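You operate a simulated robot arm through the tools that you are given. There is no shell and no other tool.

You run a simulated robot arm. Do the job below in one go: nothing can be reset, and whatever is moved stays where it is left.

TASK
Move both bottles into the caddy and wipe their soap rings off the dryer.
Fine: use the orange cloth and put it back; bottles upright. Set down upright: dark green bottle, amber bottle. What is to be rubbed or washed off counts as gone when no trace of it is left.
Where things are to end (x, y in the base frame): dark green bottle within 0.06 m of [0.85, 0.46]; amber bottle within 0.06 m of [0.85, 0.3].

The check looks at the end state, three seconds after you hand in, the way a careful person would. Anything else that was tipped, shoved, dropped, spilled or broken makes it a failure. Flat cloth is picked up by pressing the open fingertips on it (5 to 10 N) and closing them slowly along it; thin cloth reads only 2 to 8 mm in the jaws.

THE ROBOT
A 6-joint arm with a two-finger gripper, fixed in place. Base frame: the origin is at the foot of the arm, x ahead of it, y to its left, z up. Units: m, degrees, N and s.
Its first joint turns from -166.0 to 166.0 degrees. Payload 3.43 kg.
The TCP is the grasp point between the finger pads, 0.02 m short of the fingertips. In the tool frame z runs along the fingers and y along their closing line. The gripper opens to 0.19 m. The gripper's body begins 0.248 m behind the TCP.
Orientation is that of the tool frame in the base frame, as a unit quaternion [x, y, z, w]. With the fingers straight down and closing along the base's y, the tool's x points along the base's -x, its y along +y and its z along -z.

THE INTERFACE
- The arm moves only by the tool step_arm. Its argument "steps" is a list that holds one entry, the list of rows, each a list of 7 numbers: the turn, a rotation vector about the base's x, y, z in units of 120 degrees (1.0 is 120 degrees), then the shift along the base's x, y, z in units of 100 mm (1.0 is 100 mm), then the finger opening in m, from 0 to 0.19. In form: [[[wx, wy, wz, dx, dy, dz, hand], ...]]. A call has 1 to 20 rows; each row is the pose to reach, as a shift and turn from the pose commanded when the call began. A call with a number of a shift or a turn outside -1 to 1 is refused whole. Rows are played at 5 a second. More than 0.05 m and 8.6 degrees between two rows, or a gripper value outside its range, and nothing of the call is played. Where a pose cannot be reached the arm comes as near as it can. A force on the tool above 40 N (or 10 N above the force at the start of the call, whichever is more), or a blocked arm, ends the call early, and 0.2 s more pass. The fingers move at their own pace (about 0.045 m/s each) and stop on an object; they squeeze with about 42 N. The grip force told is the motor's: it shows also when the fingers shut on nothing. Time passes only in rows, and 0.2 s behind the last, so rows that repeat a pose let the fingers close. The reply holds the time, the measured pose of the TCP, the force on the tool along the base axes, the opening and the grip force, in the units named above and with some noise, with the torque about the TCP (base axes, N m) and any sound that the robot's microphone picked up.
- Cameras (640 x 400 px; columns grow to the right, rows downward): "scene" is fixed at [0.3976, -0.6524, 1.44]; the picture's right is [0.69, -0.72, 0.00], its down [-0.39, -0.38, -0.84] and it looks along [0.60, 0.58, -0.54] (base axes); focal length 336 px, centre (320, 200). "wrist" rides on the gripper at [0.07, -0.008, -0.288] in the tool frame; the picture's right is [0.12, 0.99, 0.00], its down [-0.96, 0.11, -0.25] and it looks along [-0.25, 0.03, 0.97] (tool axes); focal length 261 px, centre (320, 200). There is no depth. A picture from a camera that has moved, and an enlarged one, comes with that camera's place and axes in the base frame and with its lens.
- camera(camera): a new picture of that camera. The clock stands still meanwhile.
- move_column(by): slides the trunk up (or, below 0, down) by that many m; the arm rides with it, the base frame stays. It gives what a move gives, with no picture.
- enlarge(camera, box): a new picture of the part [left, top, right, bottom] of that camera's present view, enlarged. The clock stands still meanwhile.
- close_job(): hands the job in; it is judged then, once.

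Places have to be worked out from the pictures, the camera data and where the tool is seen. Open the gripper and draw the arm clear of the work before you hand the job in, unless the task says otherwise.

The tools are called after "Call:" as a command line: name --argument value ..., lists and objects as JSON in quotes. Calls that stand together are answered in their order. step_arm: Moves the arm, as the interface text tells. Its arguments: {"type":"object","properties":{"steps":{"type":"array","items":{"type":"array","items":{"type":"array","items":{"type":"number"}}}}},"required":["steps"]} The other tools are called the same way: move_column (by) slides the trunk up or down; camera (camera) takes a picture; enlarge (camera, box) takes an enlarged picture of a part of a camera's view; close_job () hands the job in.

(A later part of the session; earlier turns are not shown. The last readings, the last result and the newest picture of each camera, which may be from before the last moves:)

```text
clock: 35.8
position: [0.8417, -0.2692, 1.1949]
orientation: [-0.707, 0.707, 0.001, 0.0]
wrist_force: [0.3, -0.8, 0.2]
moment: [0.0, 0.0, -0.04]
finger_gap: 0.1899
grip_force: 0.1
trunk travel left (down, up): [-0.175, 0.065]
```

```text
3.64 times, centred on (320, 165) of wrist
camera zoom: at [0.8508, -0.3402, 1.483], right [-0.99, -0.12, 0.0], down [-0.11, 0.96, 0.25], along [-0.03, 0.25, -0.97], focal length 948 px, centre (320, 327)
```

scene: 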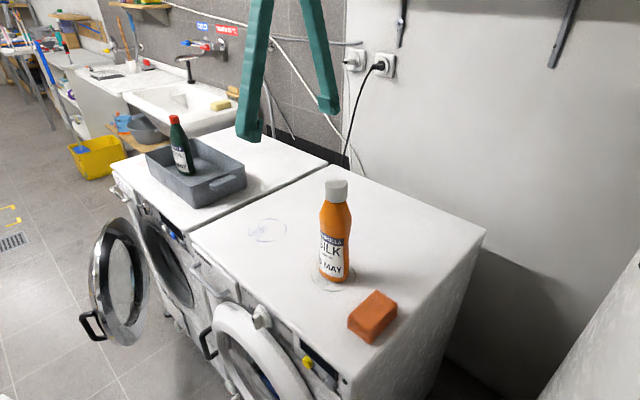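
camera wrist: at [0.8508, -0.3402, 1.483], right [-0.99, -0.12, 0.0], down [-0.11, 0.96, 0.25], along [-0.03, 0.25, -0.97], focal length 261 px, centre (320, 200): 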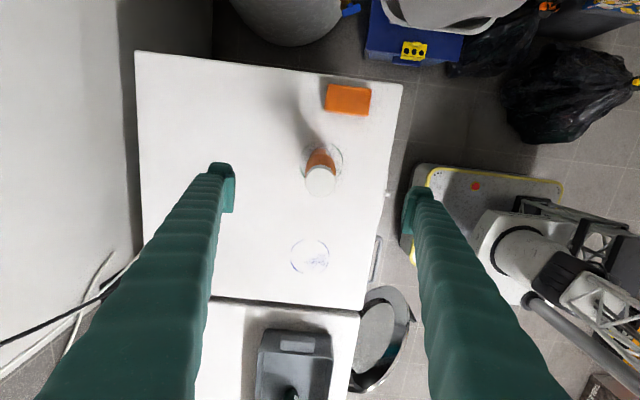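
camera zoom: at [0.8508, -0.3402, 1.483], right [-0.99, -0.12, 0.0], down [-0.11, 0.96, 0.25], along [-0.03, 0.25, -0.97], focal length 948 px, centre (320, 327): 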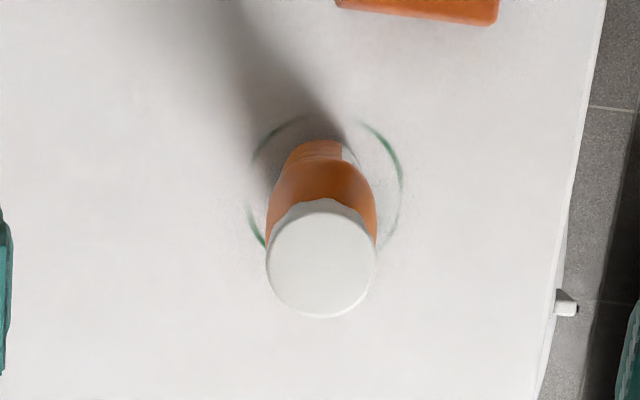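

Alignment over the amber cap is confirmed (0.842, -0.269). I descend in three stages to z ≈ 0.945.

Call:
step_arm --steps '[[[0, 0, 0, 0, 0, -0.2, 0.19], [0, 0, 0, 0, 0, -0.4, 0.19], [0, 0, 0, 0, 0, -0.6, 0.18], [0, 0, 0, 0, 0, -0.8, 0.17], [0, 0, 0, 0, 0, -1.0, 0.16], [0, 0, 0, 0, 0, -1.0, 0.15]]]'

Call:
step_arm --steps '[[[0, 0, 0, 0, 0, -0.2, 0.15], [0, 0, 0, 0, 0, -0.4, 0.14], [0, 0, 0, 0, 0, -0.6, 0.13], [0, 0, 0, 0, 0, -0.8, 0.12], [0, 0, 0, 0, 0, -1.0, 0.12], [0, 0, 0, 0, 0, -1.0, 0.12]]]'

Call:
step_arm --steps '[[[0, 0, 0, 0, 0, -0.15, 0.12], [0, 0, 0, 0, 0, -0.3, 0.12], [0, 0, 0, 0, 0, -0.5, 0.12], [0, 0, 0, 0, 0, -0.5, 0.12]]]'

Call:
camera --camera "wrist"

Call:
enlarge --camera "scene" --box '[250, 130, 430, 330]'

```text
clock: 37.2
position: [0.8445, -0.2703, 1.0955]
orientation: [0.708, -0.707, 0.0, 0.0]
wrist_force: [-0.5, 0.2, 0.3]
moment: [-0.05, 0.0, -0.02]
finger_gap: 0.1498
grip_force: 0.1
trunk travel left (down, up): [-0.175, 0.065]
```

```text
clock: 38.6
position: [0.843, -0.2692, 0.9947]
orientation: [0.708, -0.707, 0.0, -0.001]
wrist_force: [1.1, -1.3, 0.3]
moment: [-0.02, 0.02, -0.01]
finger_gap: 0.12
grip_force: 0.1
trunk travel left (down, up): [-0.175, 0.065]
```

```text
clock: 39.6
position: [0.8429, -0.2683, 0.9455]
orientation: [0.707, -0.707, 0.0, 0.0]
wrist_force: [0.3, 0.3, -0.2]
moment: [-0.01, -0.04, 0.01]
finger_gap: 0.1199
grip_force: 0.0
trunk travel left (down, up): [-0.175, 0.065]
```

```text
taken
camera wrist: at [0.8516, -0.3395, 1.2332], right [-0.99, -0.12, 0.0], down [-0.11, 0.96, 0.25], along [-0.03, 0.25, -0.97], focal length 261 px, centre (320, 200)
```

wrist: 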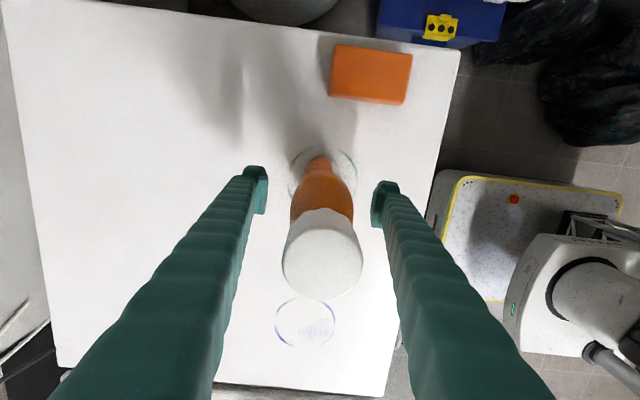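

```text
2.00 times, centred on (340, 230) of scene
camera zoom: at [0.3976, -0.6524, 1.44], right [0.69, -0.72, 0.0], down [-0.39, -0.38, -0.84], along [0.6, 0.58, -0.54], focal length 672 px, centre (280, 140)
```

zoom: 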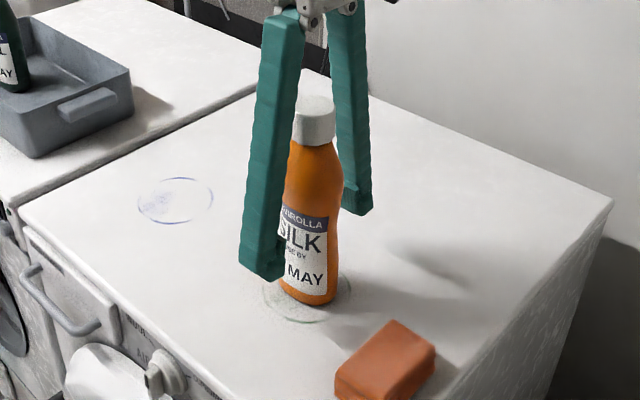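

The fingers straddle the amber bottle at waist height. I close slowly onto it.

Call:
step_arm --steps '[[[0, 0, 0, 0, 0, 0, 0.11], [0, 0, 0, 0, 0, 0, 0.1], [0, 0, 0, 0, 0, 0, 0.09], [0, 0, 0, 0, 0, 0, 0.08], [0, 0, 0, 0, 0, 0, 0.07], [0, 0, 0, 0, 0, 0, 0.065], [0, 0, 0, 0, 0, 0, 0.06], [0, 0, 0, 0, 0, 0, 0.055], [0, 0, 0, 0, 0, 0, 0.05], [0, 0, 0, 0, 0, 0, 0.045], [0, 0, 0, 0, 0, 0, 0.04], [0, 0, 0, 0, 0, 0, 0.03], [0, 0, 0, 0, 0, 0, 0.02], [0, 0, 0, 0, 0, 0, 0.02], [0, 0, 0, 0, 0, 0, 0.02]]]'

Call:
camera --camera "wrist"

Call:
enlarge --camera "scene" --box '[250, 130, 430, 330]'

```text
clock: 42.8
position: [0.8426, -0.2696, 0.9463]
orientation: [0.708, -0.707, 0.0, 0.001]
wrist_force: [-2.5, -0.2, -0.1]
moment: [-0.04, 0.07, -0.03]
finger_gap: 0.0536
grip_force: 41.8
trunk travel left (down, up): [-0.175, 0.065]
```

```text
taken
camera wrist: at [0.8515, -0.3396, 1.2335], right [-0.99, -0.12, 0.0], down [-0.11, 0.96, 0.25], along [-0.03, 0.25, -0.97], focal length 261 px, centre (320, 200)
```

wrist: 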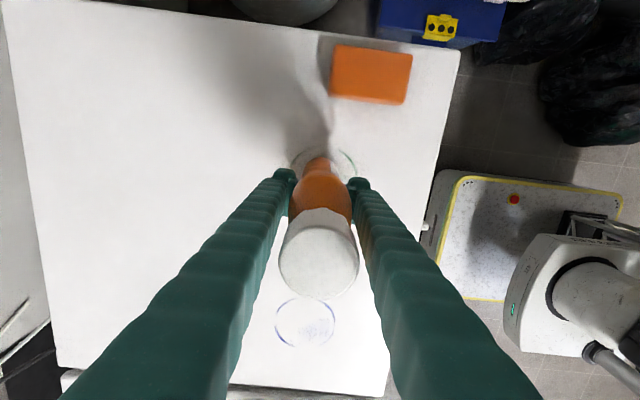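

```text
2.00 times, centred on (340, 230) of scene
camera zoom: at [0.3976, -0.6524, 1.44], right [0.69, -0.72, 0.0], down [-0.39, -0.38, -0.84], along [0.6, 0.58, -0.54], focal length 672 px, centre (280, 140)
```

zoom: 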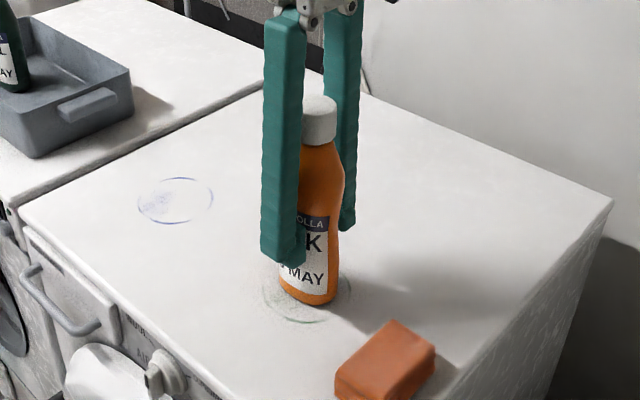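

Held firmly (53.6 mm, 42 N). I lift it slowly by 0.1 m and check the load.

Call:
step_arm --steps '[[[0, 0, 0, 0, 0, 0.05, 0.02], [0, 0, 0, 0, 0, 0.15, 0.02], [0, 0, 0, 0, 0, 0.3, 0.02], [0, 0, 0, 0, 0, 0.45, 0.02], [0, 0, 0, 0, 0, 0.6, 0.02], [0, 0, 0, 0, 0, 0.75, 0.02], [0, 0, 0, 0, 0, 0.9, 0.02], [0, 0, 0, 0, 0, 1.0, 0.02], [0, 0, 0, 0, 0, 1.0, 0.02]]]'

Call:
enlarge --camera "scene" --box '[250, 100, 430, 330]'

```text
clock: 44.8
position: [0.8426, -0.2691, 1.0446]
orientation: [0.708, -0.706, 0.0, 0.0]
wrist_force: [-0.4, 0.1, -7.6]
moment: [0.0, 0.0, 0.01]
finger_gap: 0.0534
grip_force: 42.4
trunk travel left (down, up): [-0.175, 0.065]
```

```text
1.74 times, centred on (340, 215) of scene
camera zoom: at [0.3976, -0.6524, 1.44], right [0.69, -0.72, 0.0], down [-0.39, -0.38, -0.84], along [0.6, 0.58, -0.54], focal length 584 px, centre (285, 174)
```

zoom: 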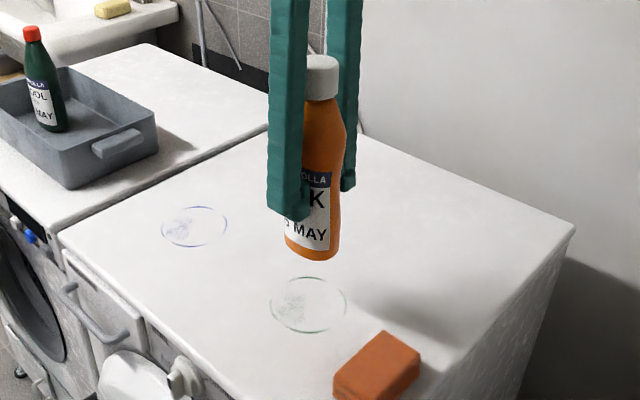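

Amber is lifted upright, ~0.78 kg, its green ring exposed. I raise 35 mm more and carry it in +y to the caddy.

Call:
step_arm --steps '[[[0, 0, 0, 0, 0, 0.15, 0.02], [0, 0, 0, 0, 0.05, 0.3, 0.02], [0, 0, 0, 0, 0.15, 0.35, 0.02], [0, 0, 0, 0, 0.3, 0.35, 0.02], [0, 0, 0, 0, 0.5, 0.35, 0.02], [0, 0, 0, 0, 0.75, 0.35, 0.02], [0, 0, 0, 0, 1.0, 0.35, 0.02]]]'

Call:
step_arm --steps '[[[0, 0, 0, 0, 0.25, 0, 0.02], [0, 0, 0, 0, 0.5, 0, 0.02], [0, 0, 0, 0, 0.75, 0, 0.02], [0, 0, 0, 0, 1.0, 0, 0.02]]]'

Call:
step_arm --steps '[[[0, 0, 0, 0, 0.25, 0, 0.02], [0, 0, 0, 0, 0.5, 0, 0.02], [0, 0, 0, 0, 0.75, 0, 0.02], [0, 0, 0, 0, 1.0, 0, 0.02]]]'

Call:
step_arm --steps '[[[0, 0, 0, 0, 0.25, 0, 0.02], [0, 0, 0, 0, 0.5, 0, 0.02], [0, 0, 0, 0.02, 0.75, 0, 0.02], [0, 0, 0, 0.04, 1.0, 0, 0.02]]]'

Call:
step_arm --steps '[[[0, 0, 0, 0, 0.25, 0, 0.02], [0, 0, 0, 0, 0.5, 0, 0.02], [0, 0, 0, 0, 0.75, 0, 0.02], [0, 0, 0, 0, 0.9, 0, 0.02], [0, 0, 0, 0, 0.9, 0, 0.02]]]'

Call:
camera --camera "wrist"

Call:
camera --camera "scene"

```text
clock: 46.4
position: [0.8434, -0.1675, 1.0783]
orientation: [-0.706, 0.708, 0.0, -0.001]
wrist_force: [0.4, -0.4, -6.8]
moment: [0.12, 0.01, -0.01]
finger_gap: 0.0534
grip_force: 42.1
trunk travel left (down, up): [-0.175, 0.065]
```

```text
clock: 47.4
position: [0.843, -0.0695, 1.079]
orientation: [-0.706, 0.708, 0.0, 0.0]
wrist_force: [-0.6, -0.5, -7.3]
moment: [0.07, -0.02, 0.01]
finger_gap: 0.054
grip_force: 41.9
trunk travel left (down, up): [-0.175, 0.065]
```

```text
clock: 48.4
position: [0.8418, 0.0327, 1.0788]
orientation: [0.707, -0.707, 0.001, 0.0]
wrist_force: [0.1, -0.3, -7.4]
moment: [0.09, -0.02, 0.02]
finger_gap: 0.0535
grip_force: 42.4
trunk travel left (down, up): [-0.175, 0.065]
```

```text
clock: 49.4
position: [0.8465, 0.1315, 1.0791]
orientation: [0.707, -0.707, -0.001, 0.0]
wrist_force: [-0.1, -1.3, -6.1]
moment: [0.08, 0.02, 0.02]
finger_gap: 0.0535
grip_force: 42.2
trunk travel left (down, up): [-0.175, 0.065]
```

```text
clock: 50.6
position: [0.8478, 0.2213, 1.0784]
orientation: [-0.707, 0.707, 0.001, -0.001]
wrist_force: [0.1, -0.5, -7.2]
moment: [0.0, 0.0, 0.0]
finger_gap: 0.0534
grip_force: 41.8
trunk travel left (down, up): [-0.175, 0.065]
```

```text
taken
camera wrist: at [0.8567, 0.1506, 1.3663], right [-0.99, -0.12, 0.0], down [-0.11, 0.96, 0.25], along [-0.03, 0.25, -0.97], focal length 261 px, centre (320, 200)
```

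wrist: 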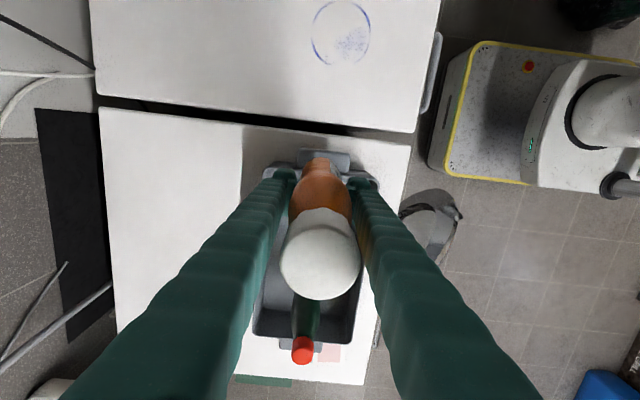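

```text
taken
```

scene: 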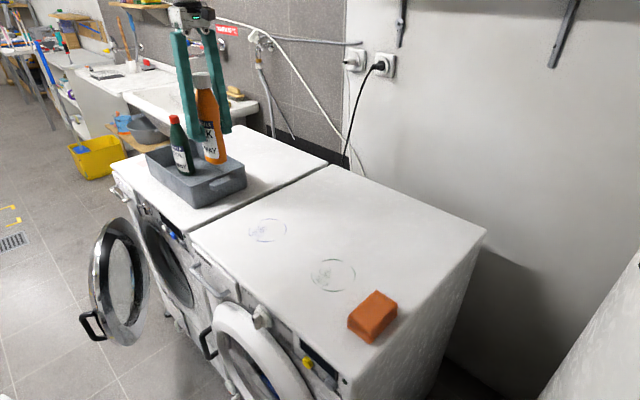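

The amber bottle is at the caddy's near rim and well above it. I move on to y ≈ 0.31, between the near wall and the green bottle.

Call:
step_arm --steps '[[[0, 0, 0, 0, 0.2, 0, 0.02], [0, 0, 0, 0, 0.4, 0, 0.02], [0, 0, 0, 0, 0.6, 0, 0.02], [0, 0, 0, 0, 0.8, 0, 0.02], [0, 0, 0, 0, 0.89, 0, 0.02], [0, 0, 0, 0, 0.89, 0, 0.02]]]'

Call:
camera --camera "wrist"

Call:
enlarge --camera "scene" --box '[110, 60, 270, 220]'

```text
clock: 52.0
position: [0.8482, 0.3096, 1.0797]
orientation: [-0.707, 0.707, 0.0, 0.0]
wrist_force: [-0.6, 0.3, -8.5]
moment: [0.01, 0.01, -0.02]
finger_gap: 0.0539
grip_force: 41.7
trunk travel left (down, up): [-0.175, 0.065]
```

```text
taken
camera wrist: at [0.856, 0.2392, 1.3662], right [-0.99, -0.12, 0.0], down [-0.11, 0.96, 0.25], along [-0.03, 0.25, -0.97], focal length 261 px, centre (320, 200)
```

wrist: 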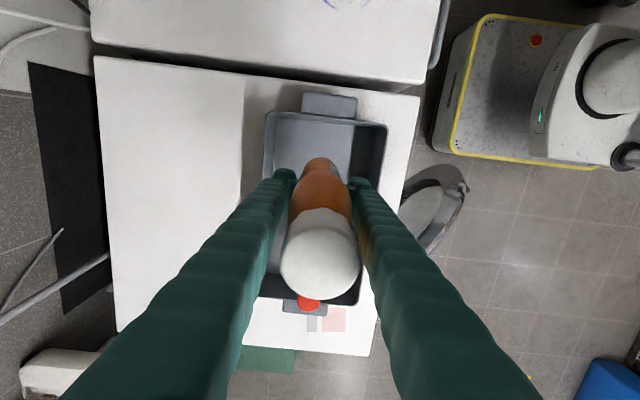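

```text
2.50 times, centred on (190, 140) of scene
camera zoom: at [0.3976, -0.6524, 1.44], right [0.69, -0.72, 0.0], down [-0.39, -0.38, -0.84], along [0.6, 0.58, -0.54], focal length 840 px, centre (645, 350)
```

zoom: 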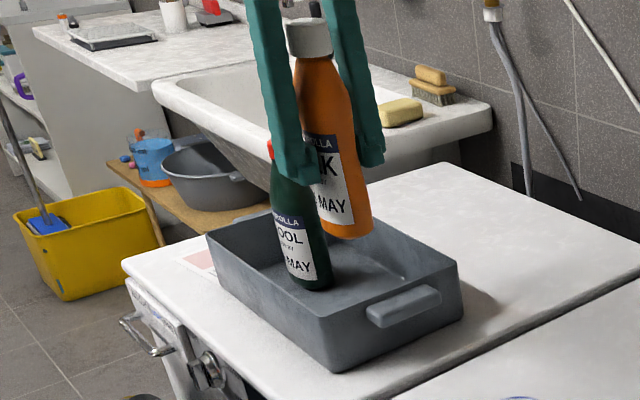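

Amber is positioned between near wall and green bottle. I lower it 0.1 m.

Call:
step_arm --steps '[[[0, 0, 0, 0, 0, -0.15, 0.02], [0, 0, 0, 0, 0, -0.3, 0.02], [0, 0, 0, 0, 0, -0.45, 0.02], [0, 0, 0, 0, 0, -0.6, 0.02], [0, 0, 0, 0, 0, -0.75, 0.02], [0, 0, 0, 0, 0, -0.9, 0.02], [0, 0, 0, 0, 0, -1.0, 0.02], [0, 0, 0, 0, 0, -1.0, 0.02]]]'

Call:
camera --camera "wrist"

Call:
enlarge --camera "scene" --box '[110, 60, 270, 220]'

```text
clock: 53.8
position: [0.8473, 0.3101, 0.9788]
orientation: [0.707, -0.707, 0.0, 0.0]
wrist_force: [0.4, -0.8, -6.0]
moment: [0.0, 0.03, 0.01]
finger_gap: 0.0533
grip_force: 42.3
trunk travel left (down, up): [-0.175, 0.065]
```

```text
taken
camera wrist: at [0.8554, 0.2399, 1.2664], right [-0.99, -0.12, 0.0], down [-0.11, 0.96, 0.25], along [-0.03, 0.25, -0.97], focal length 261 px, centre (320, 200)
```

wrist: 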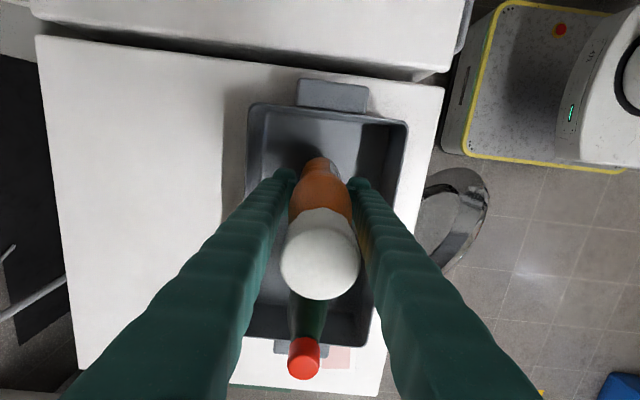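

```text
2.50 times, centred on (190, 140) of scene
camera zoom: at [0.3976, -0.6524, 1.44], right [0.69, -0.72, 0.0], down [-0.39, -0.38, -0.84], along [0.6, 0.58, -0.54], focal length 840 px, centre (645, 350)
```

zoom: 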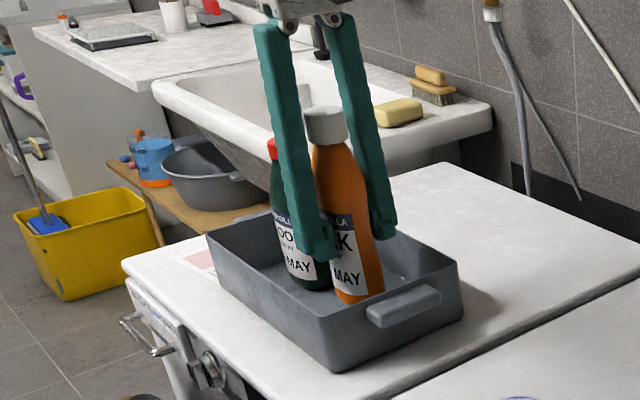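

Clear of all walls and of the green bottle. I lower 24 mm gently, then feel for the floor.

Call:
step_arm --steps '[[[0, 0, 0, 0, 0, -0.05, 0.02], [0, 0, 0, 0, 0, -0.1, 0.02], [0, 0, 0, 0, 0, -0.15, 0.02], [0, 0, 0, 0, 0, -0.2, 0.02], [0, 0, 0, 0, 0, -0.24, 0.02], [0, 0, 0, 0, 0, -0.24, 0.02]]]'

Call:
step_arm --steps '[[[0, 0, 0, 0, 0, -0.015, 0.02], [0, 0, 0, 0, 0, -0.03, 0.02], [0, 0, 0, 0, 0, -0.03, 0.02]]]'

Call:
step_arm --steps '[[[0, 0, 0, 0, 0, -0.01, 0.02], [0, 0, 0, 0, 0, -0.01, 0.02]]]'

```text
clock: 55.2
position: [0.8466, 0.3096, 0.9549]
orientation: [0.707, -0.707, 0.0, 0.0]
wrist_force: [-0.2, -0.3, -6.4]
moment: [0.02, -0.02, 0.04]
finger_gap: 0.0537
grip_force: 41.7
trunk travel left (down, up): [-0.175, 0.065]
```

```text
clock: 56.0
position: [0.8468, 0.311, 0.9534]
orientation: [-0.707, 0.707, 0.001, -0.001]
wrist_force: [0.3, 0.3, -7.4]
moment: [0.02, -0.01, 0.0]
finger_gap: 0.0537
grip_force: 41.6
trunk travel left (down, up): [-0.175, 0.065]
```

```text
clock: 56.6
position: [0.8478, 0.3086, 0.9512]
orientation: [-0.707, 0.707, 0.0, 0.001]
wrist_force: [-0.8, 0.2, -6.0]
moment: [0.0, -0.03, 0.01]
finger_gap: 0.0535
grip_force: 42.0
trunk travel left (down, up): [-0.175, 0.065]
```

No contact yet; I continue with 1 mm increments.

Call:
step_arm --steps '[[[0, 0, 0, 0, 0, -0.01, 0.02], [0, 0, 0, 0, 0, -0.01, 0.02]]]'

Call:
step_arm --steps '[[[0, 0, 0, 0, 0, -0.005, 0.02], [0, 0, 0, 0, 0, -0.005, 0.02]]]'

```text
clock: 57.2
position: [0.8473, 0.31, 0.9503]
orientation: [-0.707, 0.707, 0.0, 0.001]
wrist_force: [1.7, -0.2, -0.1]
moment: [0.1, 0.02, -0.05]
finger_gap: 0.0538
grip_force: 42.1
trunk travel left (down, up): [-0.175, 0.065]
```

```text
clock: 57.8
position: [0.8472, 0.3092, 0.9521]
orientation: [0.707, -0.707, 0.001, 0.0]
wrist_force: [2.8, 1.1, 9.2]
moment: [0.05, -0.05, -0.06]
finger_gap: 0.0532
grip_force: 42.1
trunk travel left (down, up): [-0.175, 0.065]
```

The bottle rests on the floor. I back off half a millimetre and open the fingers slowly to 0.09 m.

Call:
step_arm --steps '[[[0, 0, 0, 0, 0, 0.006, 0.02], [0, 0, 0, 0, 0, 0.006, 0.045], [0, 0, 0, 0, 0, 0.006, 0.055], [0, 0, 0, 0, 0, 0.006, 0.06], [0, 0, 0, 0, 0, 0.006, 0.065], [0, 0, 0, 0, 0, 0.006, 0.07], [0, 0, 0, 0, 0, 0.006, 0.08], [0, 0, 0, 0, 0, 0.006, 0.09], [0, 0, 0, 0, 0, 0.006, 0.09]]]'

Call:
camera --camera "wrist"

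Call:
enlarge --camera "scene" --box '[110, 60, 270, 220]'

```text
clock: 59.8
position: [0.8467, 0.3097, 0.9513]
orientation: [-0.707, 0.707, 0.001, -0.001]
wrist_force: [0.0, 0.2, 0.6]
moment: [-0.01, 0.02, -0.01]
finger_gap: 0.0903
grip_force: 0.1
trunk travel left (down, up): [-0.175, 0.065]
```

```text
taken
camera wrist: at [0.8554, 0.2388, 1.2381], right [-0.99, -0.12, 0.0], down [-0.11, 0.96, 0.25], along [-0.03, 0.25, -0.97], focal length 261 px, centre (320, 200)
```

wrist: 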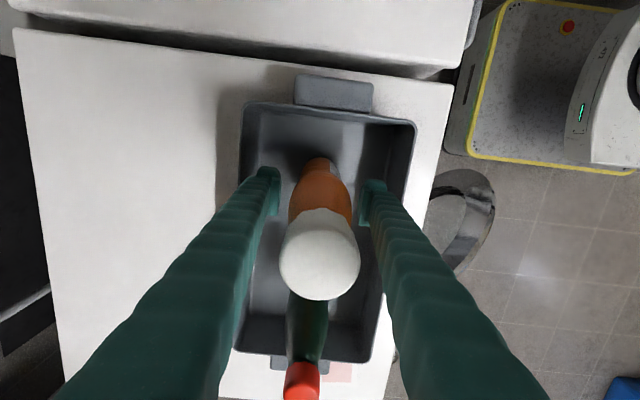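

```text
2.50 times, centred on (190, 140) of scene
camera zoom: at [0.3976, -0.6524, 1.44], right [0.69, -0.72, 0.0], down [-0.39, -0.38, -0.84], along [0.6, 0.58, -0.54], focal length 840 px, centre (645, 350)
```

zoom: 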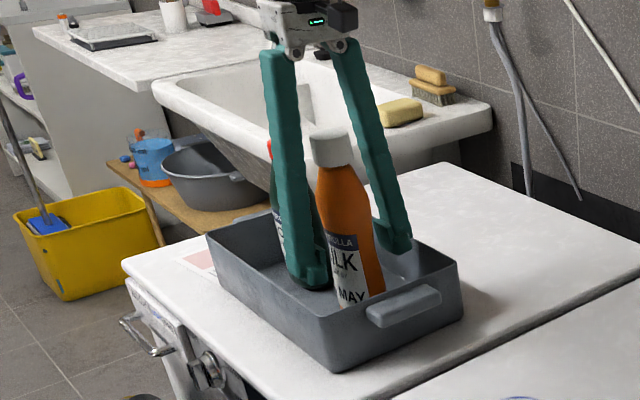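

Amber stands upright and free. I withdraw straight up 0.2 m before any sideways motion.

Call:
step_arm --steps '[[[0, 0, 0, 0, 0, 0.1, 0.09], [0, 0, 0, 0, 0, 0.25, 0.09], [0, 0, 0, 0, 0, 0.5, 0.09], [0, 0, 0, 0, 0, 0.75, 0.09], [0, 0, 0, 0, 0, 1.0, 0.09]]]'

Call:
step_arm --steps '[[[0, 0, 0, 0, 0, 0.25, 0.09], [0, 0, 0, 0, 0, 0.5, 0.09], [0, 0, 0, 0, 0, 0.75, 0.09], [0, 0, 0, 0, 0, 1.0, 0.09]]]'

Call:
step_arm --steps '[[[0, 0, 0, 0, -0.1, 0.2, 0.09], [0, 0, 0, 0, -0.3, 0.4, 0.09], [0, 0, 0, 0, -0.6, 0.4, 0.09], [0, 0, 0, 0, -1.0, 0.4, 0.09]]]'

Call:
camera --camera "wrist"

Call:
camera --camera "scene"

```text
clock: 61.0
position: [0.847, 0.3089, 1.052]
orientation: [-0.707, 0.707, 0.001, 0.0]
wrist_force: [0.6, 0.7, -0.3]
moment: [-0.04, 0.0, 0.05]
finger_gap: 0.09
grip_force: 0.1
trunk travel left (down, up): [-0.175, 0.065]
```

```text
clock: 62.0
position: [0.8475, 0.3097, 1.1513]
orientation: [-0.707, 0.707, 0.0, -0.001]
wrist_force: [-0.2, 0.4, 0.7]
moment: [0.02, 0.03, 0.02]
finger_gap: 0.09
grip_force: 0.0
trunk travel left (down, up): [-0.175, 0.065]
```

```text
clock: 63.0
position: [0.8466, 0.2091, 1.1904]
orientation: [-0.707, 0.707, 0.0, 0.0]
wrist_force: [-0.4, 0.1, 0.1]
moment: [-0.19, 0.04, -0.01]
finger_gap: 0.0899
grip_force: 0.1
trunk travel left (down, up): [-0.175, 0.065]
```

```text
taken
camera wrist: at [0.8551, 0.1393, 1.4781], right [-0.99, -0.12, 0.0], down [-0.11, 0.96, 0.25], along [-0.03, 0.25, -0.97], focal length 261 px, centre (320, 200)
```

wrist: 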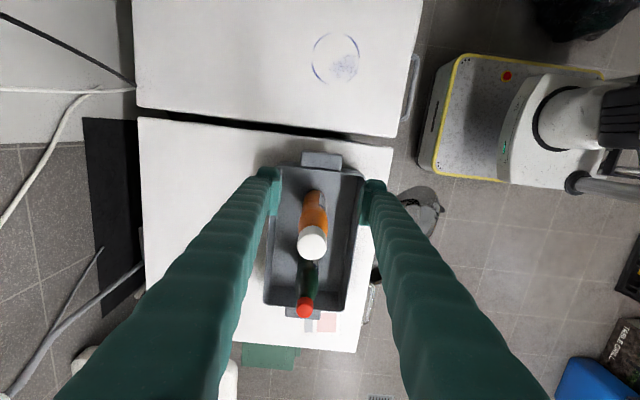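

```text
taken
```

scene: 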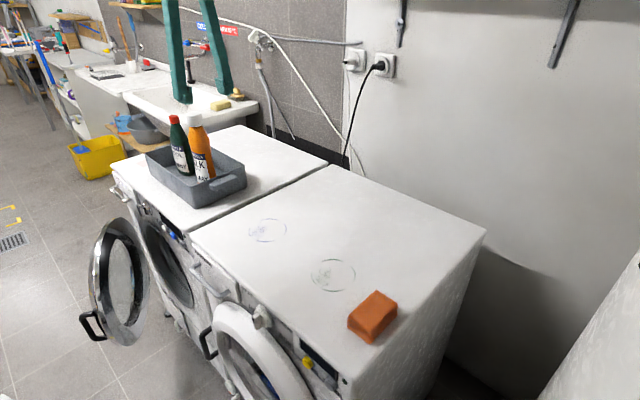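

Both bottles stand upright in the caddy. I head back in -y toward the cloth, turning the gripper back by 90° on the way so the fingers close along y across the pad's short side.

Call:
step_arm --steps '[[[0, 0, -0.0625, 0, -0.25, 0, 0.09], [0, 0, -0.125, 0, -0.5, 0, 0.09], [0, 0, -0.1875, 0, -0.75, 0, 0.09], [0, 0, -0.25, 0, -1.0, 0, 0.09]]]'

Call:
step_arm --steps '[[[0, 0, -0.0625, 0, -0.25, 0, 0.09], [0, 0, -0.125, 0, -0.5, 0, 0.09], [0, 0, -0.1875, 0, -0.75, 0, 0.1], [0, 0, -0.25, 0, -1.0, 0, 0.1]]]'

Call:
step_arm --steps '[[[0, 0, -0.0625, 0, -0.25, 0, 0.1], [0, 0, -0.125, 0, -0.5, 0, 0.1], [0, 0, -0.1875, 0, -0.75, 0, 0.1], [0, 0, -0.25, 0, -1.0, 0, 0.1]]]'

Call:
step_arm --steps '[[[0, 0, 0, -0.1, -0.33, 0, 0.1], [0, 0, 0, -0.2, -0.66, 0, 0.1], [0, 0, 0, -0.3, -1.0, 0, 0.1]]]'

Call:
camera --camera "wrist"

```text
clock: 64.0
position: [0.8465, 0.1095, 1.1907]
orientation: [-0.499, 0.867, -0.001, 0.001]
wrist_force: [0.0, 0.4, 0.7]
moment: [-0.15, 0.02, 0.0]
finger_gap: 0.0901
grip_force: 0.3
trunk travel left (down, up): [-0.175, 0.065]
```

```text
clock: 65.0
position: [0.8458, 0.0105, 1.1908]
orientation: [-0.258, 0.966, 0.0, 0.0]
wrist_force: [-0.7, 1.6, 0.2]
moment: [-0.12, 0.01, 0.01]
finger_gap: 0.1
grip_force: 0.1
trunk travel left (down, up): [-0.175, 0.065]
```

```text
clock: 66.0
position: [0.8477, -0.0896, 1.1906]
orientation: [0.001, 1.0, 0.0, 0.0]
wrist_force: [0.5, 0.5, 0.3]
moment: [-0.1, 0.02, -0.03]
finger_gap: 0.1
grip_force: 0.0
trunk travel left (down, up): [-0.175, 0.065]
```

```text
clock: 66.8
position: [0.817, -0.1888, 1.1913]
orientation: [0.0, 1.0, 0.001, -0.001]
wrist_force: [0.2, 0.9, -0.2]
moment: [-0.1, 0.04, -0.01]
finger_gap: 0.1001
grip_force: 0.1
trunk travel left (down, up): [-0.175, 0.065]
```

```text
taken
camera wrist: at [0.7467, -0.1971, 1.4783], right [-0.12, 0.99, 0.0], down [0.96, 0.11, 0.25], along [0.25, 0.03, -0.97], focal length 261 px, centre (320, 200)
```

wrist: 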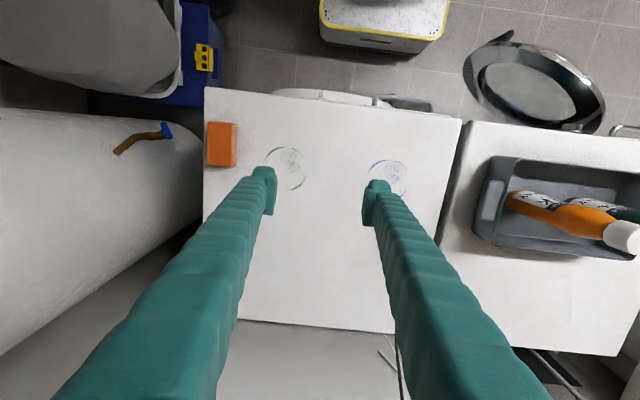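

Gripper is back at its original yaw. I continue to above the cloth pad at about (0.796, -0.4145), lowering on the way since that area is now clear.

Call:
step_arm --steps '[[[0, 0, 0, -0.05, -0.33, -0.2, 0.1], [0, 0, 0, -0.1, -0.66, -0.4, 0.1], [0, 0, 0, -0.2, -1.0, -0.6, 0.1]]]'

Call:
step_arm --steps '[[[0, 0, 0, 0, -0.33, -0.1, 0.1], [0, 0, 0, 0, -0.66, -0.2, 0.1], [0, 0, 0, 0, -1.0, -0.3, 0.1]]]'

Call:
step_arm --steps '[[[0, 0, 0, 0, -0.15, 0, 0.1], [0, 0, 0, 0, -0.245, 0, 0.1], [0, 0, 0, 0, -0.245, 0, 0.1]]]'

Call:
camera --camera "wrist"

Call:
enlarge --camera "wrist" --box '[250, 120, 390, 240]'

Call:
enlarge --camera "scene" --box '[300, 200, 440, 360]'

```text
clock: 67.6
position: [0.7979, -0.2914, 1.1313]
orientation: [0.0, 1.0, 0.0, 0.0]
wrist_force: [0.7, 1.3, 0.1]
moment: [-0.12, 0.03, -0.02]
finger_gap: 0.0996
grip_force: 0.0
trunk travel left (down, up): [-0.175, 0.065]
```

```text
clock: 68.4
position: [0.7967, -0.3881, 1.1001]
orientation: [0.0, 1.0, 0.0, 0.0]
wrist_force: [0.5, 0.2, 0.7]
moment: [-0.16, -0.03, -0.01]
finger_gap: 0.0999
grip_force: 0.0
trunk travel left (down, up): [-0.175, 0.065]
```

```text
clock: 69.2
position: [0.7966, -0.4145, 1.0998]
orientation: [0.0, 1.0, 0.0, 0.0]
wrist_force: [0.3, 0.2, 0.6]
moment: [-0.04, -0.01, -0.06]
finger_gap: 0.0999
grip_force: 0.1
trunk travel left (down, up): [-0.175, 0.065]
```

```text
taken
camera wrist: at [0.7261, -0.4227, 1.3867], right [-0.12, 0.99, 0.0], down [0.96, 0.11, 0.25], along [0.25, 0.03, -0.97], focal length 261 px, centre (320, 200)
```

wrist: 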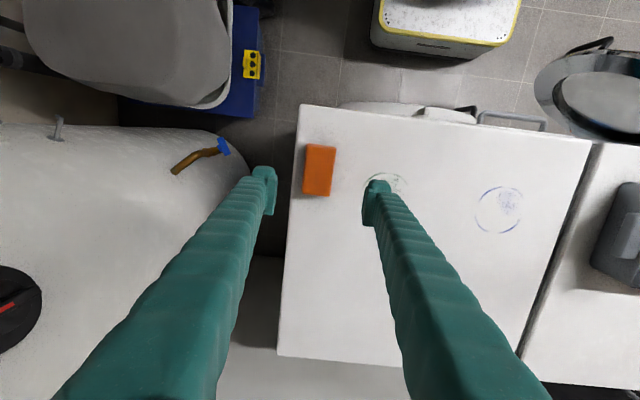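

```text
3.33 times, centred on (320, 180) of wrist
camera zoom: at [0.7261, -0.4227, 1.3867], right [-0.12, 0.99, 0.0], down [0.96, 0.11, 0.25], along [0.25, 0.03, -0.97], focal length 869 px, centre (320, 267)
```

zoom: 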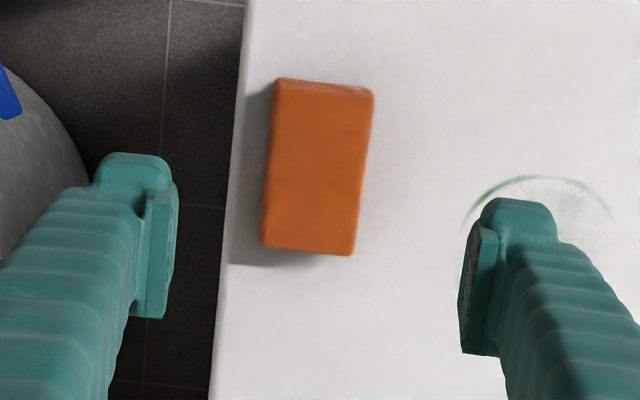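

```text
2.50 times, centred on (370, 280) of scene
camera zoom: at [0.3976, -0.6524, 1.44], right [0.69, -0.72, 0.0], down [-0.39, -0.38, -0.84], along [0.6, 0.58, -0.54], focal length 840 px, centre (195, 0)
```

zoom: 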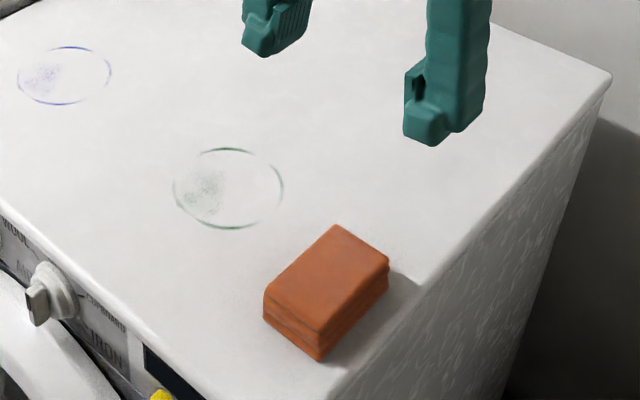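

The pad is centred at about (0.799, -0.4155), 96 × 56 mm, ~30 mm thick, lined up with the axes. I descend over it with fingers 0.10 m apart, stopping with fingertips about 15 mm above the dryer top.

Call:
step_arm --steps '[[[0, 0, 0, 0.03, -0.01, -0.25, 0.1], [0, 0, 0, 0.03, -0.01, -0.5, 0.1], [0, 0, 0, 0.03, -0.01, -0.75, 0.1], [0, 0, 0, 0.03, -0.01, -1.0, 0.1]]]'

Call:
step_arm --steps '[[[0, 0, 0, 0, 0, -0.2, 0.1], [0, 0, 0, 0, 0, -0.4, 0.1], [0, 0, 0, 0, 0, -0.6, 0.1], [0, 0, 0, 0, 0, -0.8, 0.1], [0, 0, 0, 0, 0, -1.0, 0.1]]]'

Call:
step_arm --steps '[[[0, 0, 0, 0, 0, -0.1, 0.1], [0, 0, 0, 0, 0, -0.2, 0.1], [0, 0, 0, 0, 0, -0.24, 0.1], [0, 0, 0, 0, 0, -0.24, 0.1]]]'

Call:
camera --camera "wrist"

Call:
enlarge --camera "scene" --box '[300, 220, 440, 360]'

```text
clock: 70.2
position: [0.8003, -0.4164, 1.0003]
orientation: [0.0, 1.0, 0.0, 0.0]
wrist_force: [0.2, -0.4, -0.3]
moment: [-0.01, -0.04, -0.02]
finger_gap: 0.1
grip_force: 0.0
trunk travel left (down, up): [-0.175, 0.065]
```

```text
clock: 71.4
position: [0.8003, -0.4155, 0.9009]
orientation: [-0.001, 1.0, 0.0, 0.001]
wrist_force: [-0.6, -0.7, 0.6]
moment: [0.0, -0.01, 0.0]
finger_gap: 0.0999
grip_force: 0.1
trunk travel left (down, up): [-0.175, 0.065]
```

```text
clock: 72.4
position: [0.7992, -0.4148, 0.8768]
orientation: [0.0, 1.0, 0.0, 0.0]
wrist_force: [-0.4, 0.1, 0.5]
moment: [-0.03, -0.04, -0.03]
finger_gap: 0.0999
grip_force: 0.1
trunk travel left (down, up): [-0.175, 0.065]
```

```text
taken
camera wrist: at [0.7291, -0.4242, 1.164], right [-0.12, 0.99, 0.0], down [0.96, 0.11, 0.25], along [0.25, 0.03, -0.97], focal length 261 px, centre (320, 200)
```

wrist: 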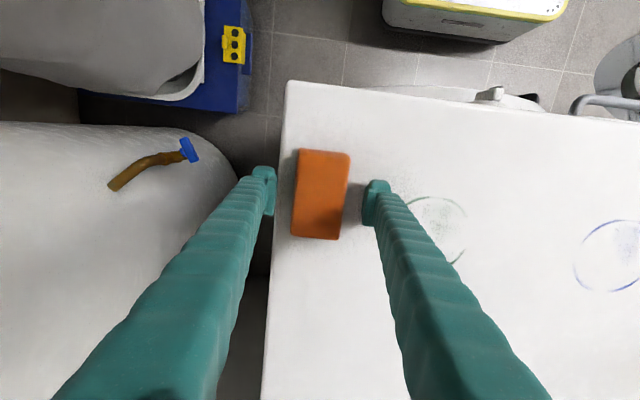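

```text
2.86 times, centred on (370, 290) of scene
camera zoom: at [0.3976, -0.6524, 1.44], right [0.69, -0.72, 0.0], down [-0.39, -0.38, -0.84], along [0.6, 0.58, -0.54], focal length 960 px, centre (177, -57)
```

zoom: 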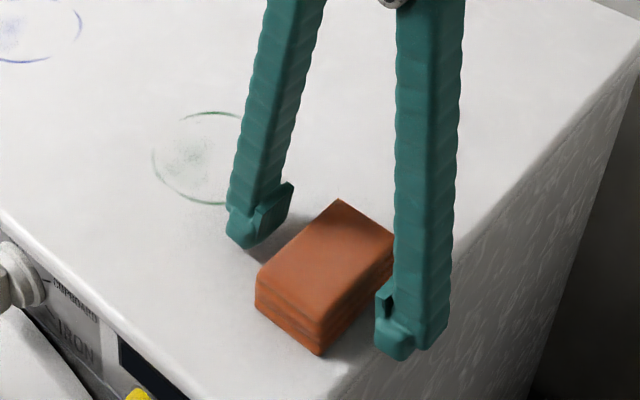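

The pad is centred between the fingers. I lower 6 mm more in small steps and watch the force for a touch on the dryer top.

Call:
step_arm --steps '[[[0, 0, 0, 0, 0, -0.02, 0.1], [0, 0, 0, 0, 0, -0.04, 0.1], [0, 0, 0, 0, 0, -0.06, 0.1], [0, 0, 0, 0, 0, -0.06, 0.1]]]'

Call:
step_arm --steps '[[[0, 0, 0, 0, 0, -0.015, 0.1], [0, 0, 0, 0, 0, -0.03, 0.1], [0, 0, 0, 0, 0, -0.03, 0.1]]]'

```text
clock: 73.4
position: [0.7999, -0.4155, 0.8714]
orientation: [0.0, 1.0, 0.0, 0.0]
wrist_force: [0.1, 0.0, -0.2]
moment: [-0.02, -0.01, -0.01]
finger_gap: 0.0999
grip_force: 0.0
trunk travel left (down, up): [-0.175, 0.065]
```

```text
clock: 74.2
position: [0.7992, -0.4156, 0.8683]
orientation: [0.0, 1.0, -0.001, 0.001]
wrist_force: [-0.3, 0.4, -0.5]
moment: [0.01, 0.04, 0.01]
finger_gap: 0.0999
grip_force: 0.0
trunk travel left (down, up): [-0.175, 0.065]
```

No contact at z = 0.868. To know the surface height exactly, I probe downward a couple of millimetres at a time until the fingertip just touches.

Call:
step_arm --steps '[[[0, 0, 0, 0, 0, -0.01, 0.1], [0, 0, 0, 0, 0, -0.02, 0.1], [0, 0, 0, 0, 0, -0.02, 0.1]]]'

Call:
step_arm --steps '[[[0, 0, 0, 0, 0, -0.01, 0.1], [0, 0, 0, 0, 0, -0.015, 0.1], [0, 0, 0, 0, 0, -0.015, 0.1]]]'

Call:
enlarge --camera "scene" --box '[335, 250, 415, 350]'

```text
clock: 75.0
position: [0.7996, -0.4157, 0.8674]
orientation: [0.0, 1.0, 0.0, 0.0]
wrist_force: [4.8, -0.3, 15.7]
moment: [0.99, -0.11, -0.26]
finger_gap: 0.1005
grip_force: 0.3
trunk travel left (down, up): [-0.175, 0.065]
```

```text
clock: 75.8
position: [0.8002, -0.4167, 0.8674]
orientation: [0.002, 1.0, -0.001, 0.002]
wrist_force: [-4.2, 0.6, 16.4]
moment: [0.99, 0.08, 0.38]
finger_gap: 0.1014
grip_force: 1.1
trunk travel left (down, up): [-0.175, 0.065]
stopped in row 3: the force on the tool passed its limit at 41 N (the readings are from after the stop); the commanded pose is now the measured one
```

```text
4.00 times, centred on (375, 300) of scene
camera zoom: at [0.3976, -0.6524, 1.44], right [0.69, -0.72, 0.0], down [-0.39, -0.38, -0.84], along [0.6, 0.58, -0.54], focal length 1344 px, centre (100, -200)
```

zoom: 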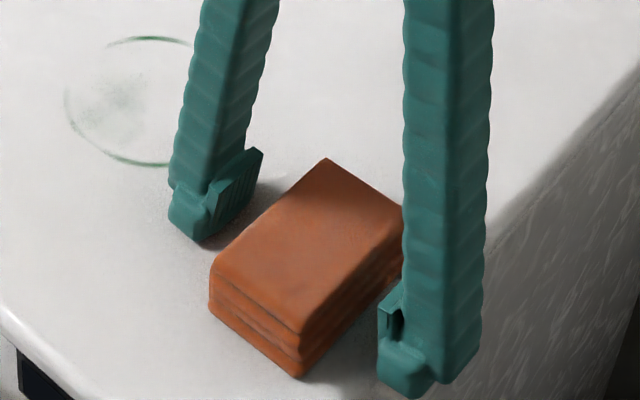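

The fingertips touched at TCP z ≈ 0.8675, so the dryer top is at z ≈ 0.8475; the touch ended the call but nothing moved. I back up to z ≈ 0.8735 (fingertips 6 mm clear) and correct the tiny tilt.

Call:
step_arm --steps '[[[0, 0, 0, 0, 0, 0.03, 0.1], [0.001, 0.002, 0.002, -0.008, 0.01, 0.06, 0.1], [0.001, 0.002, 0.002, -0.008, 0.01, 0.06, 0.1]]]'

Call:
enlarge --camera "wrist" --box '[250, 120, 390, 260]'

```text
clock: 76.5
position: [0.7989, -0.4162, 0.871]
orientation: [-0.002, 1.0, 0.001, -0.001]
wrist_force: [0.7, -0.3, -0.8]
moment: [0.0, 0.03, 0.01]
finger_gap: 0.0998
grip_force: 0.1
trunk travel left (down, up): [-0.175, 0.065]
```

```text
2.86 times, centred on (320, 190) of wrist
camera zoom: at [0.73, -0.4246, 1.1584], right [-0.12, 0.99, 0.0], down [0.96, 0.12, 0.25], along [0.24, 0.03, -0.97], focal length 745 px, centre (320, 229)
```

zoom: 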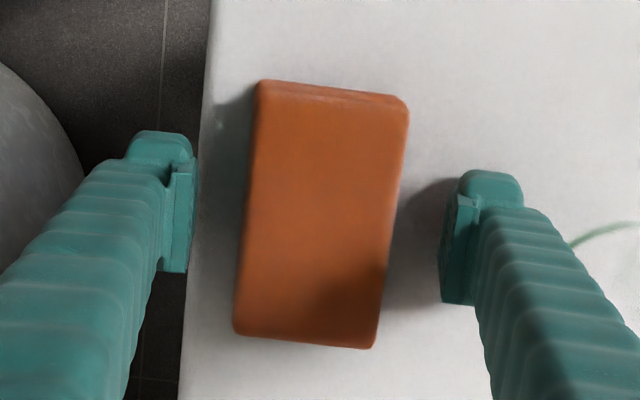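

Fingers clear again (z = 0.871). I trim the tilt and height (to about 0.8735) and then close slowly on the pad.

Call:
step_arm --steps '[[[-0.001, -0.001, -0.002, 0, 0.02, 0.025, 0.1], [-0.001, -0.001, -0.002, 0, 0.02, 0.025, 0.1]]]'

Call:
step_arm --steps '[[[0, 0, 0, 0, 0, 0, 0.09], [0, 0, 0, 0, 0, 0, 0.08], [0, 0, 0, 0, 0, 0, 0.07], [0, 0, 0, 0, 0, 0, 0.065], [0, 0, 0, 0, 0, 0, 0.06], [0, 0, 0, 0, 0, 0, 0.055], [0, 0, 0, 0, 0, 0, 0.05], [0, 0, 0, 0, 0, 0, 0.045], [0, 0, 0, 0, 0, 0, 0.04], [0, 0, 0, 0, 0, 0, 0.035], [0, 0, 0, 0, 0, 0, 0.03], [0, 0, 0, 0, 0, 0, 0.025], [0, 0, 0, 0, 0, 0, 0.02], [0, 0, 0, 0, 0, 0, 0.02], [0, 0, 0, 0, 0, 0, 0.02]]]'

Call:
enlarge --camera "wrist" --box '[250, 120, 390, 260]'

Call:
enlarge --camera "scene" --box '[335, 250, 415, 350]'

```text
clock: 77.2
position: [0.8012, -0.4127, 0.874]
orientation: [0.002, 1.0, 0.0, 0.0]
wrist_force: [0.3, 0.1, 0.0]
moment: [0.01, 0.02, 0.05]
finger_gap: 0.0996
grip_force: 0.1
trunk travel left (down, up): [-0.175, 0.065]
```

```text
clock: 80.3
position: [0.7997, -0.4131, 0.8737]
orientation: [0.001, 1.0, -0.001, 0.0]
wrist_force: [0.1, -0.1, 0.1]
moment: [0.05, -0.01, -0.01]
finger_gap: 0.0586
grip_force: 41.9
trunk travel left (down, up): [-0.175, 0.065]
```

```text
2.86 times, centred on (320, 190) of wrist
camera zoom: at [0.7292, -0.4212, 1.1612], right [-0.12, 0.99, 0.0], down [0.96, 0.11, 0.25], along [0.25, 0.03, -0.97], focal length 745 px, centre (320, 229)
```

zoom: 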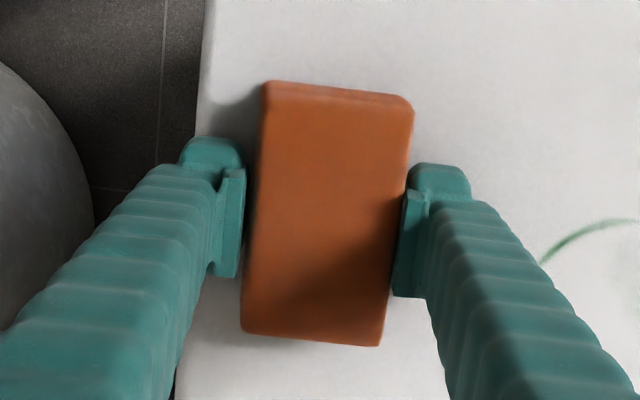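

```text
4.00 times, centred on (375, 300) of scene
camera zoom: at [0.3976, -0.6524, 1.44], right [0.69, -0.72, 0.0], down [-0.39, -0.38, -0.84], along [0.6, 0.58, -0.54], focal length 1344 px, centre (100, -200)
```

zoom: 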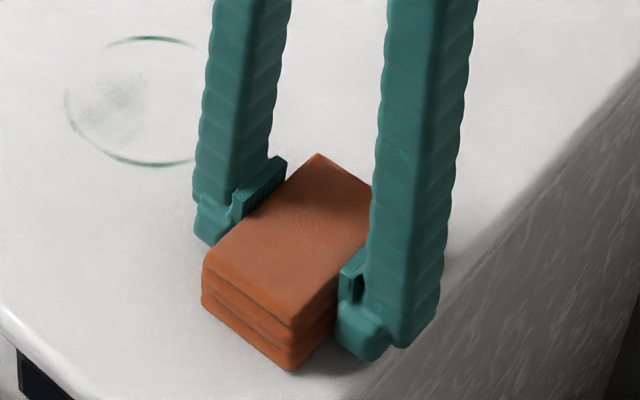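

The pad is held firmly at 58.6 mm, with ~6 mm of it below the fingertips. I lift it 30 mm and carry it to the green ring at (0.839, -0.270), starting on its -y side.

Call:
step_arm --steps '[[[0, 0, 0, 0, 0, 0.1, 0.02], [0, 0, 0, 0, 0, 0.2, 0.02], [0, 0, 0, 0, 0, 0.3, 0.02], [0, 0, 0, 0.07, 0.2, 0.3, 0.02], [0, 0, 0, 0.14, 0.4, 0.3, 0.02], [0, 0, 0, 0.14, 0.6, 0.3, 0.02], [0, 0, 0, 0.14, 0.8, 0.3, 0.02], [0, 0, 0, 0.14, 0.8, 0.3, 0.02]]]'

Call:
camera --camera "wrist"

Call:
enlarge --camera "scene" --box '[260, 190, 420, 350]'

```text
clock: 82.2
position: [0.8136, -0.3331, 0.9053]
orientation: [0.0, 1.0, 0.0, 0.0]
wrist_force: [0.1, 0.5, -0.6]
moment: [-0.04, -0.01, 0.01]
finger_gap: 0.0584
grip_force: 41.8
trunk travel left (down, up): [-0.175, 0.065]
```

```text
taken
camera wrist: at [0.7431, -0.3408, 1.1922], right [-0.12, 0.99, 0.0], down [0.96, 0.11, 0.25], along [0.25, 0.03, -0.97], focal length 261 px, centre (320, 200)
```

wrist: 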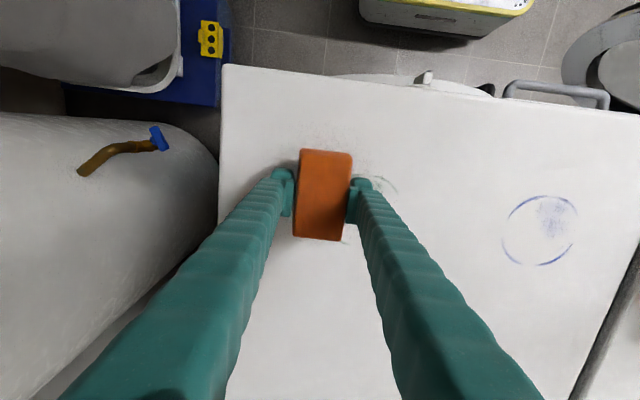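

```text
2.50 times, centred on (340, 270) of scene
camera zoom: at [0.3976, -0.6524, 1.44], right [0.69, -0.72, 0.0], down [-0.39, -0.38, -0.84], along [0.6, 0.58, -0.54], focal length 840 px, centre (270, 25)
```

zoom: 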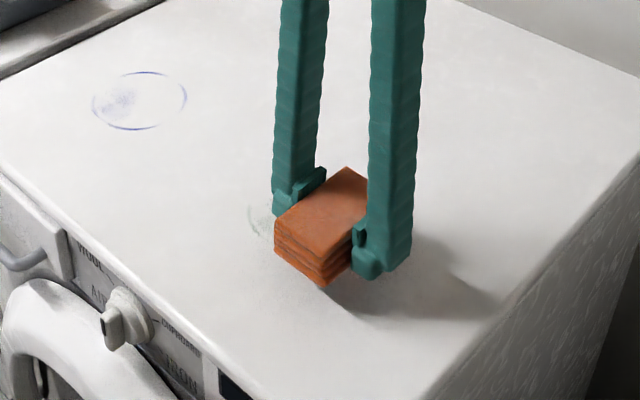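

The pad hangs level, just beside the ring. I lower it to about 2 mm above contact, then settle onto the surface in small steps.

Call:
step_arm --steps '[[[0, 0, 0, 0, 0, -0.1, 0.02], [0, 0, 0, 0, 0, -0.2, 0.02], [0, 0, 0, 0, 0, -0.28, 0.02], [0, 0, 0, 0, 0, -0.28, 0.02]]]'

Call:
step_arm --steps '[[[0, 0, 0, 0, 0, -0.01, 0.02], [0, 0, 0, 0, 0, -0.02, 0.02], [0, 0, 0, 0, 0, -0.02, 0.02]]]'

Call:
step_arm --steps '[[[0, 0, 0, 0, 0, -0.005, 0.02], [0, 0, 0, 0, 0, -0.005, 0.02]]]'

```text
clock: 83.2
position: [0.8139, -0.332, 0.8761]
orientation: [0.0, 1.0, -0.001, -0.001]
wrist_force: [-0.1, 0.1, -1.4]
moment: [0.02, 0.06, -0.01]
finger_gap: 0.0584
grip_force: 42.6
trunk travel left (down, up): [-0.175, 0.065]
```

```text
clock: 84.0
position: [0.8141, -0.3323, 0.8739]
orientation: [0.001, 1.0, 0.0, 0.0]
wrist_force: [-0.3, 0.8, 0.5]
moment: [0.02, 0.02, 0.02]
finger_gap: 0.0584
grip_force: 41.5
trunk travel left (down, up): [-0.175, 0.065]
```

```text
clock: 84.5
position: [0.8128, -0.334, 0.8741]
orientation: [0.001, 1.0, -0.001, 0.0]
wrist_force: [0.7, 0.0, 3.9]
moment: [0.09, 0.06, 0.0]
finger_gap: 0.0585
grip_force: 42.4
trunk travel left (down, up): [-0.175, 0.065]
```

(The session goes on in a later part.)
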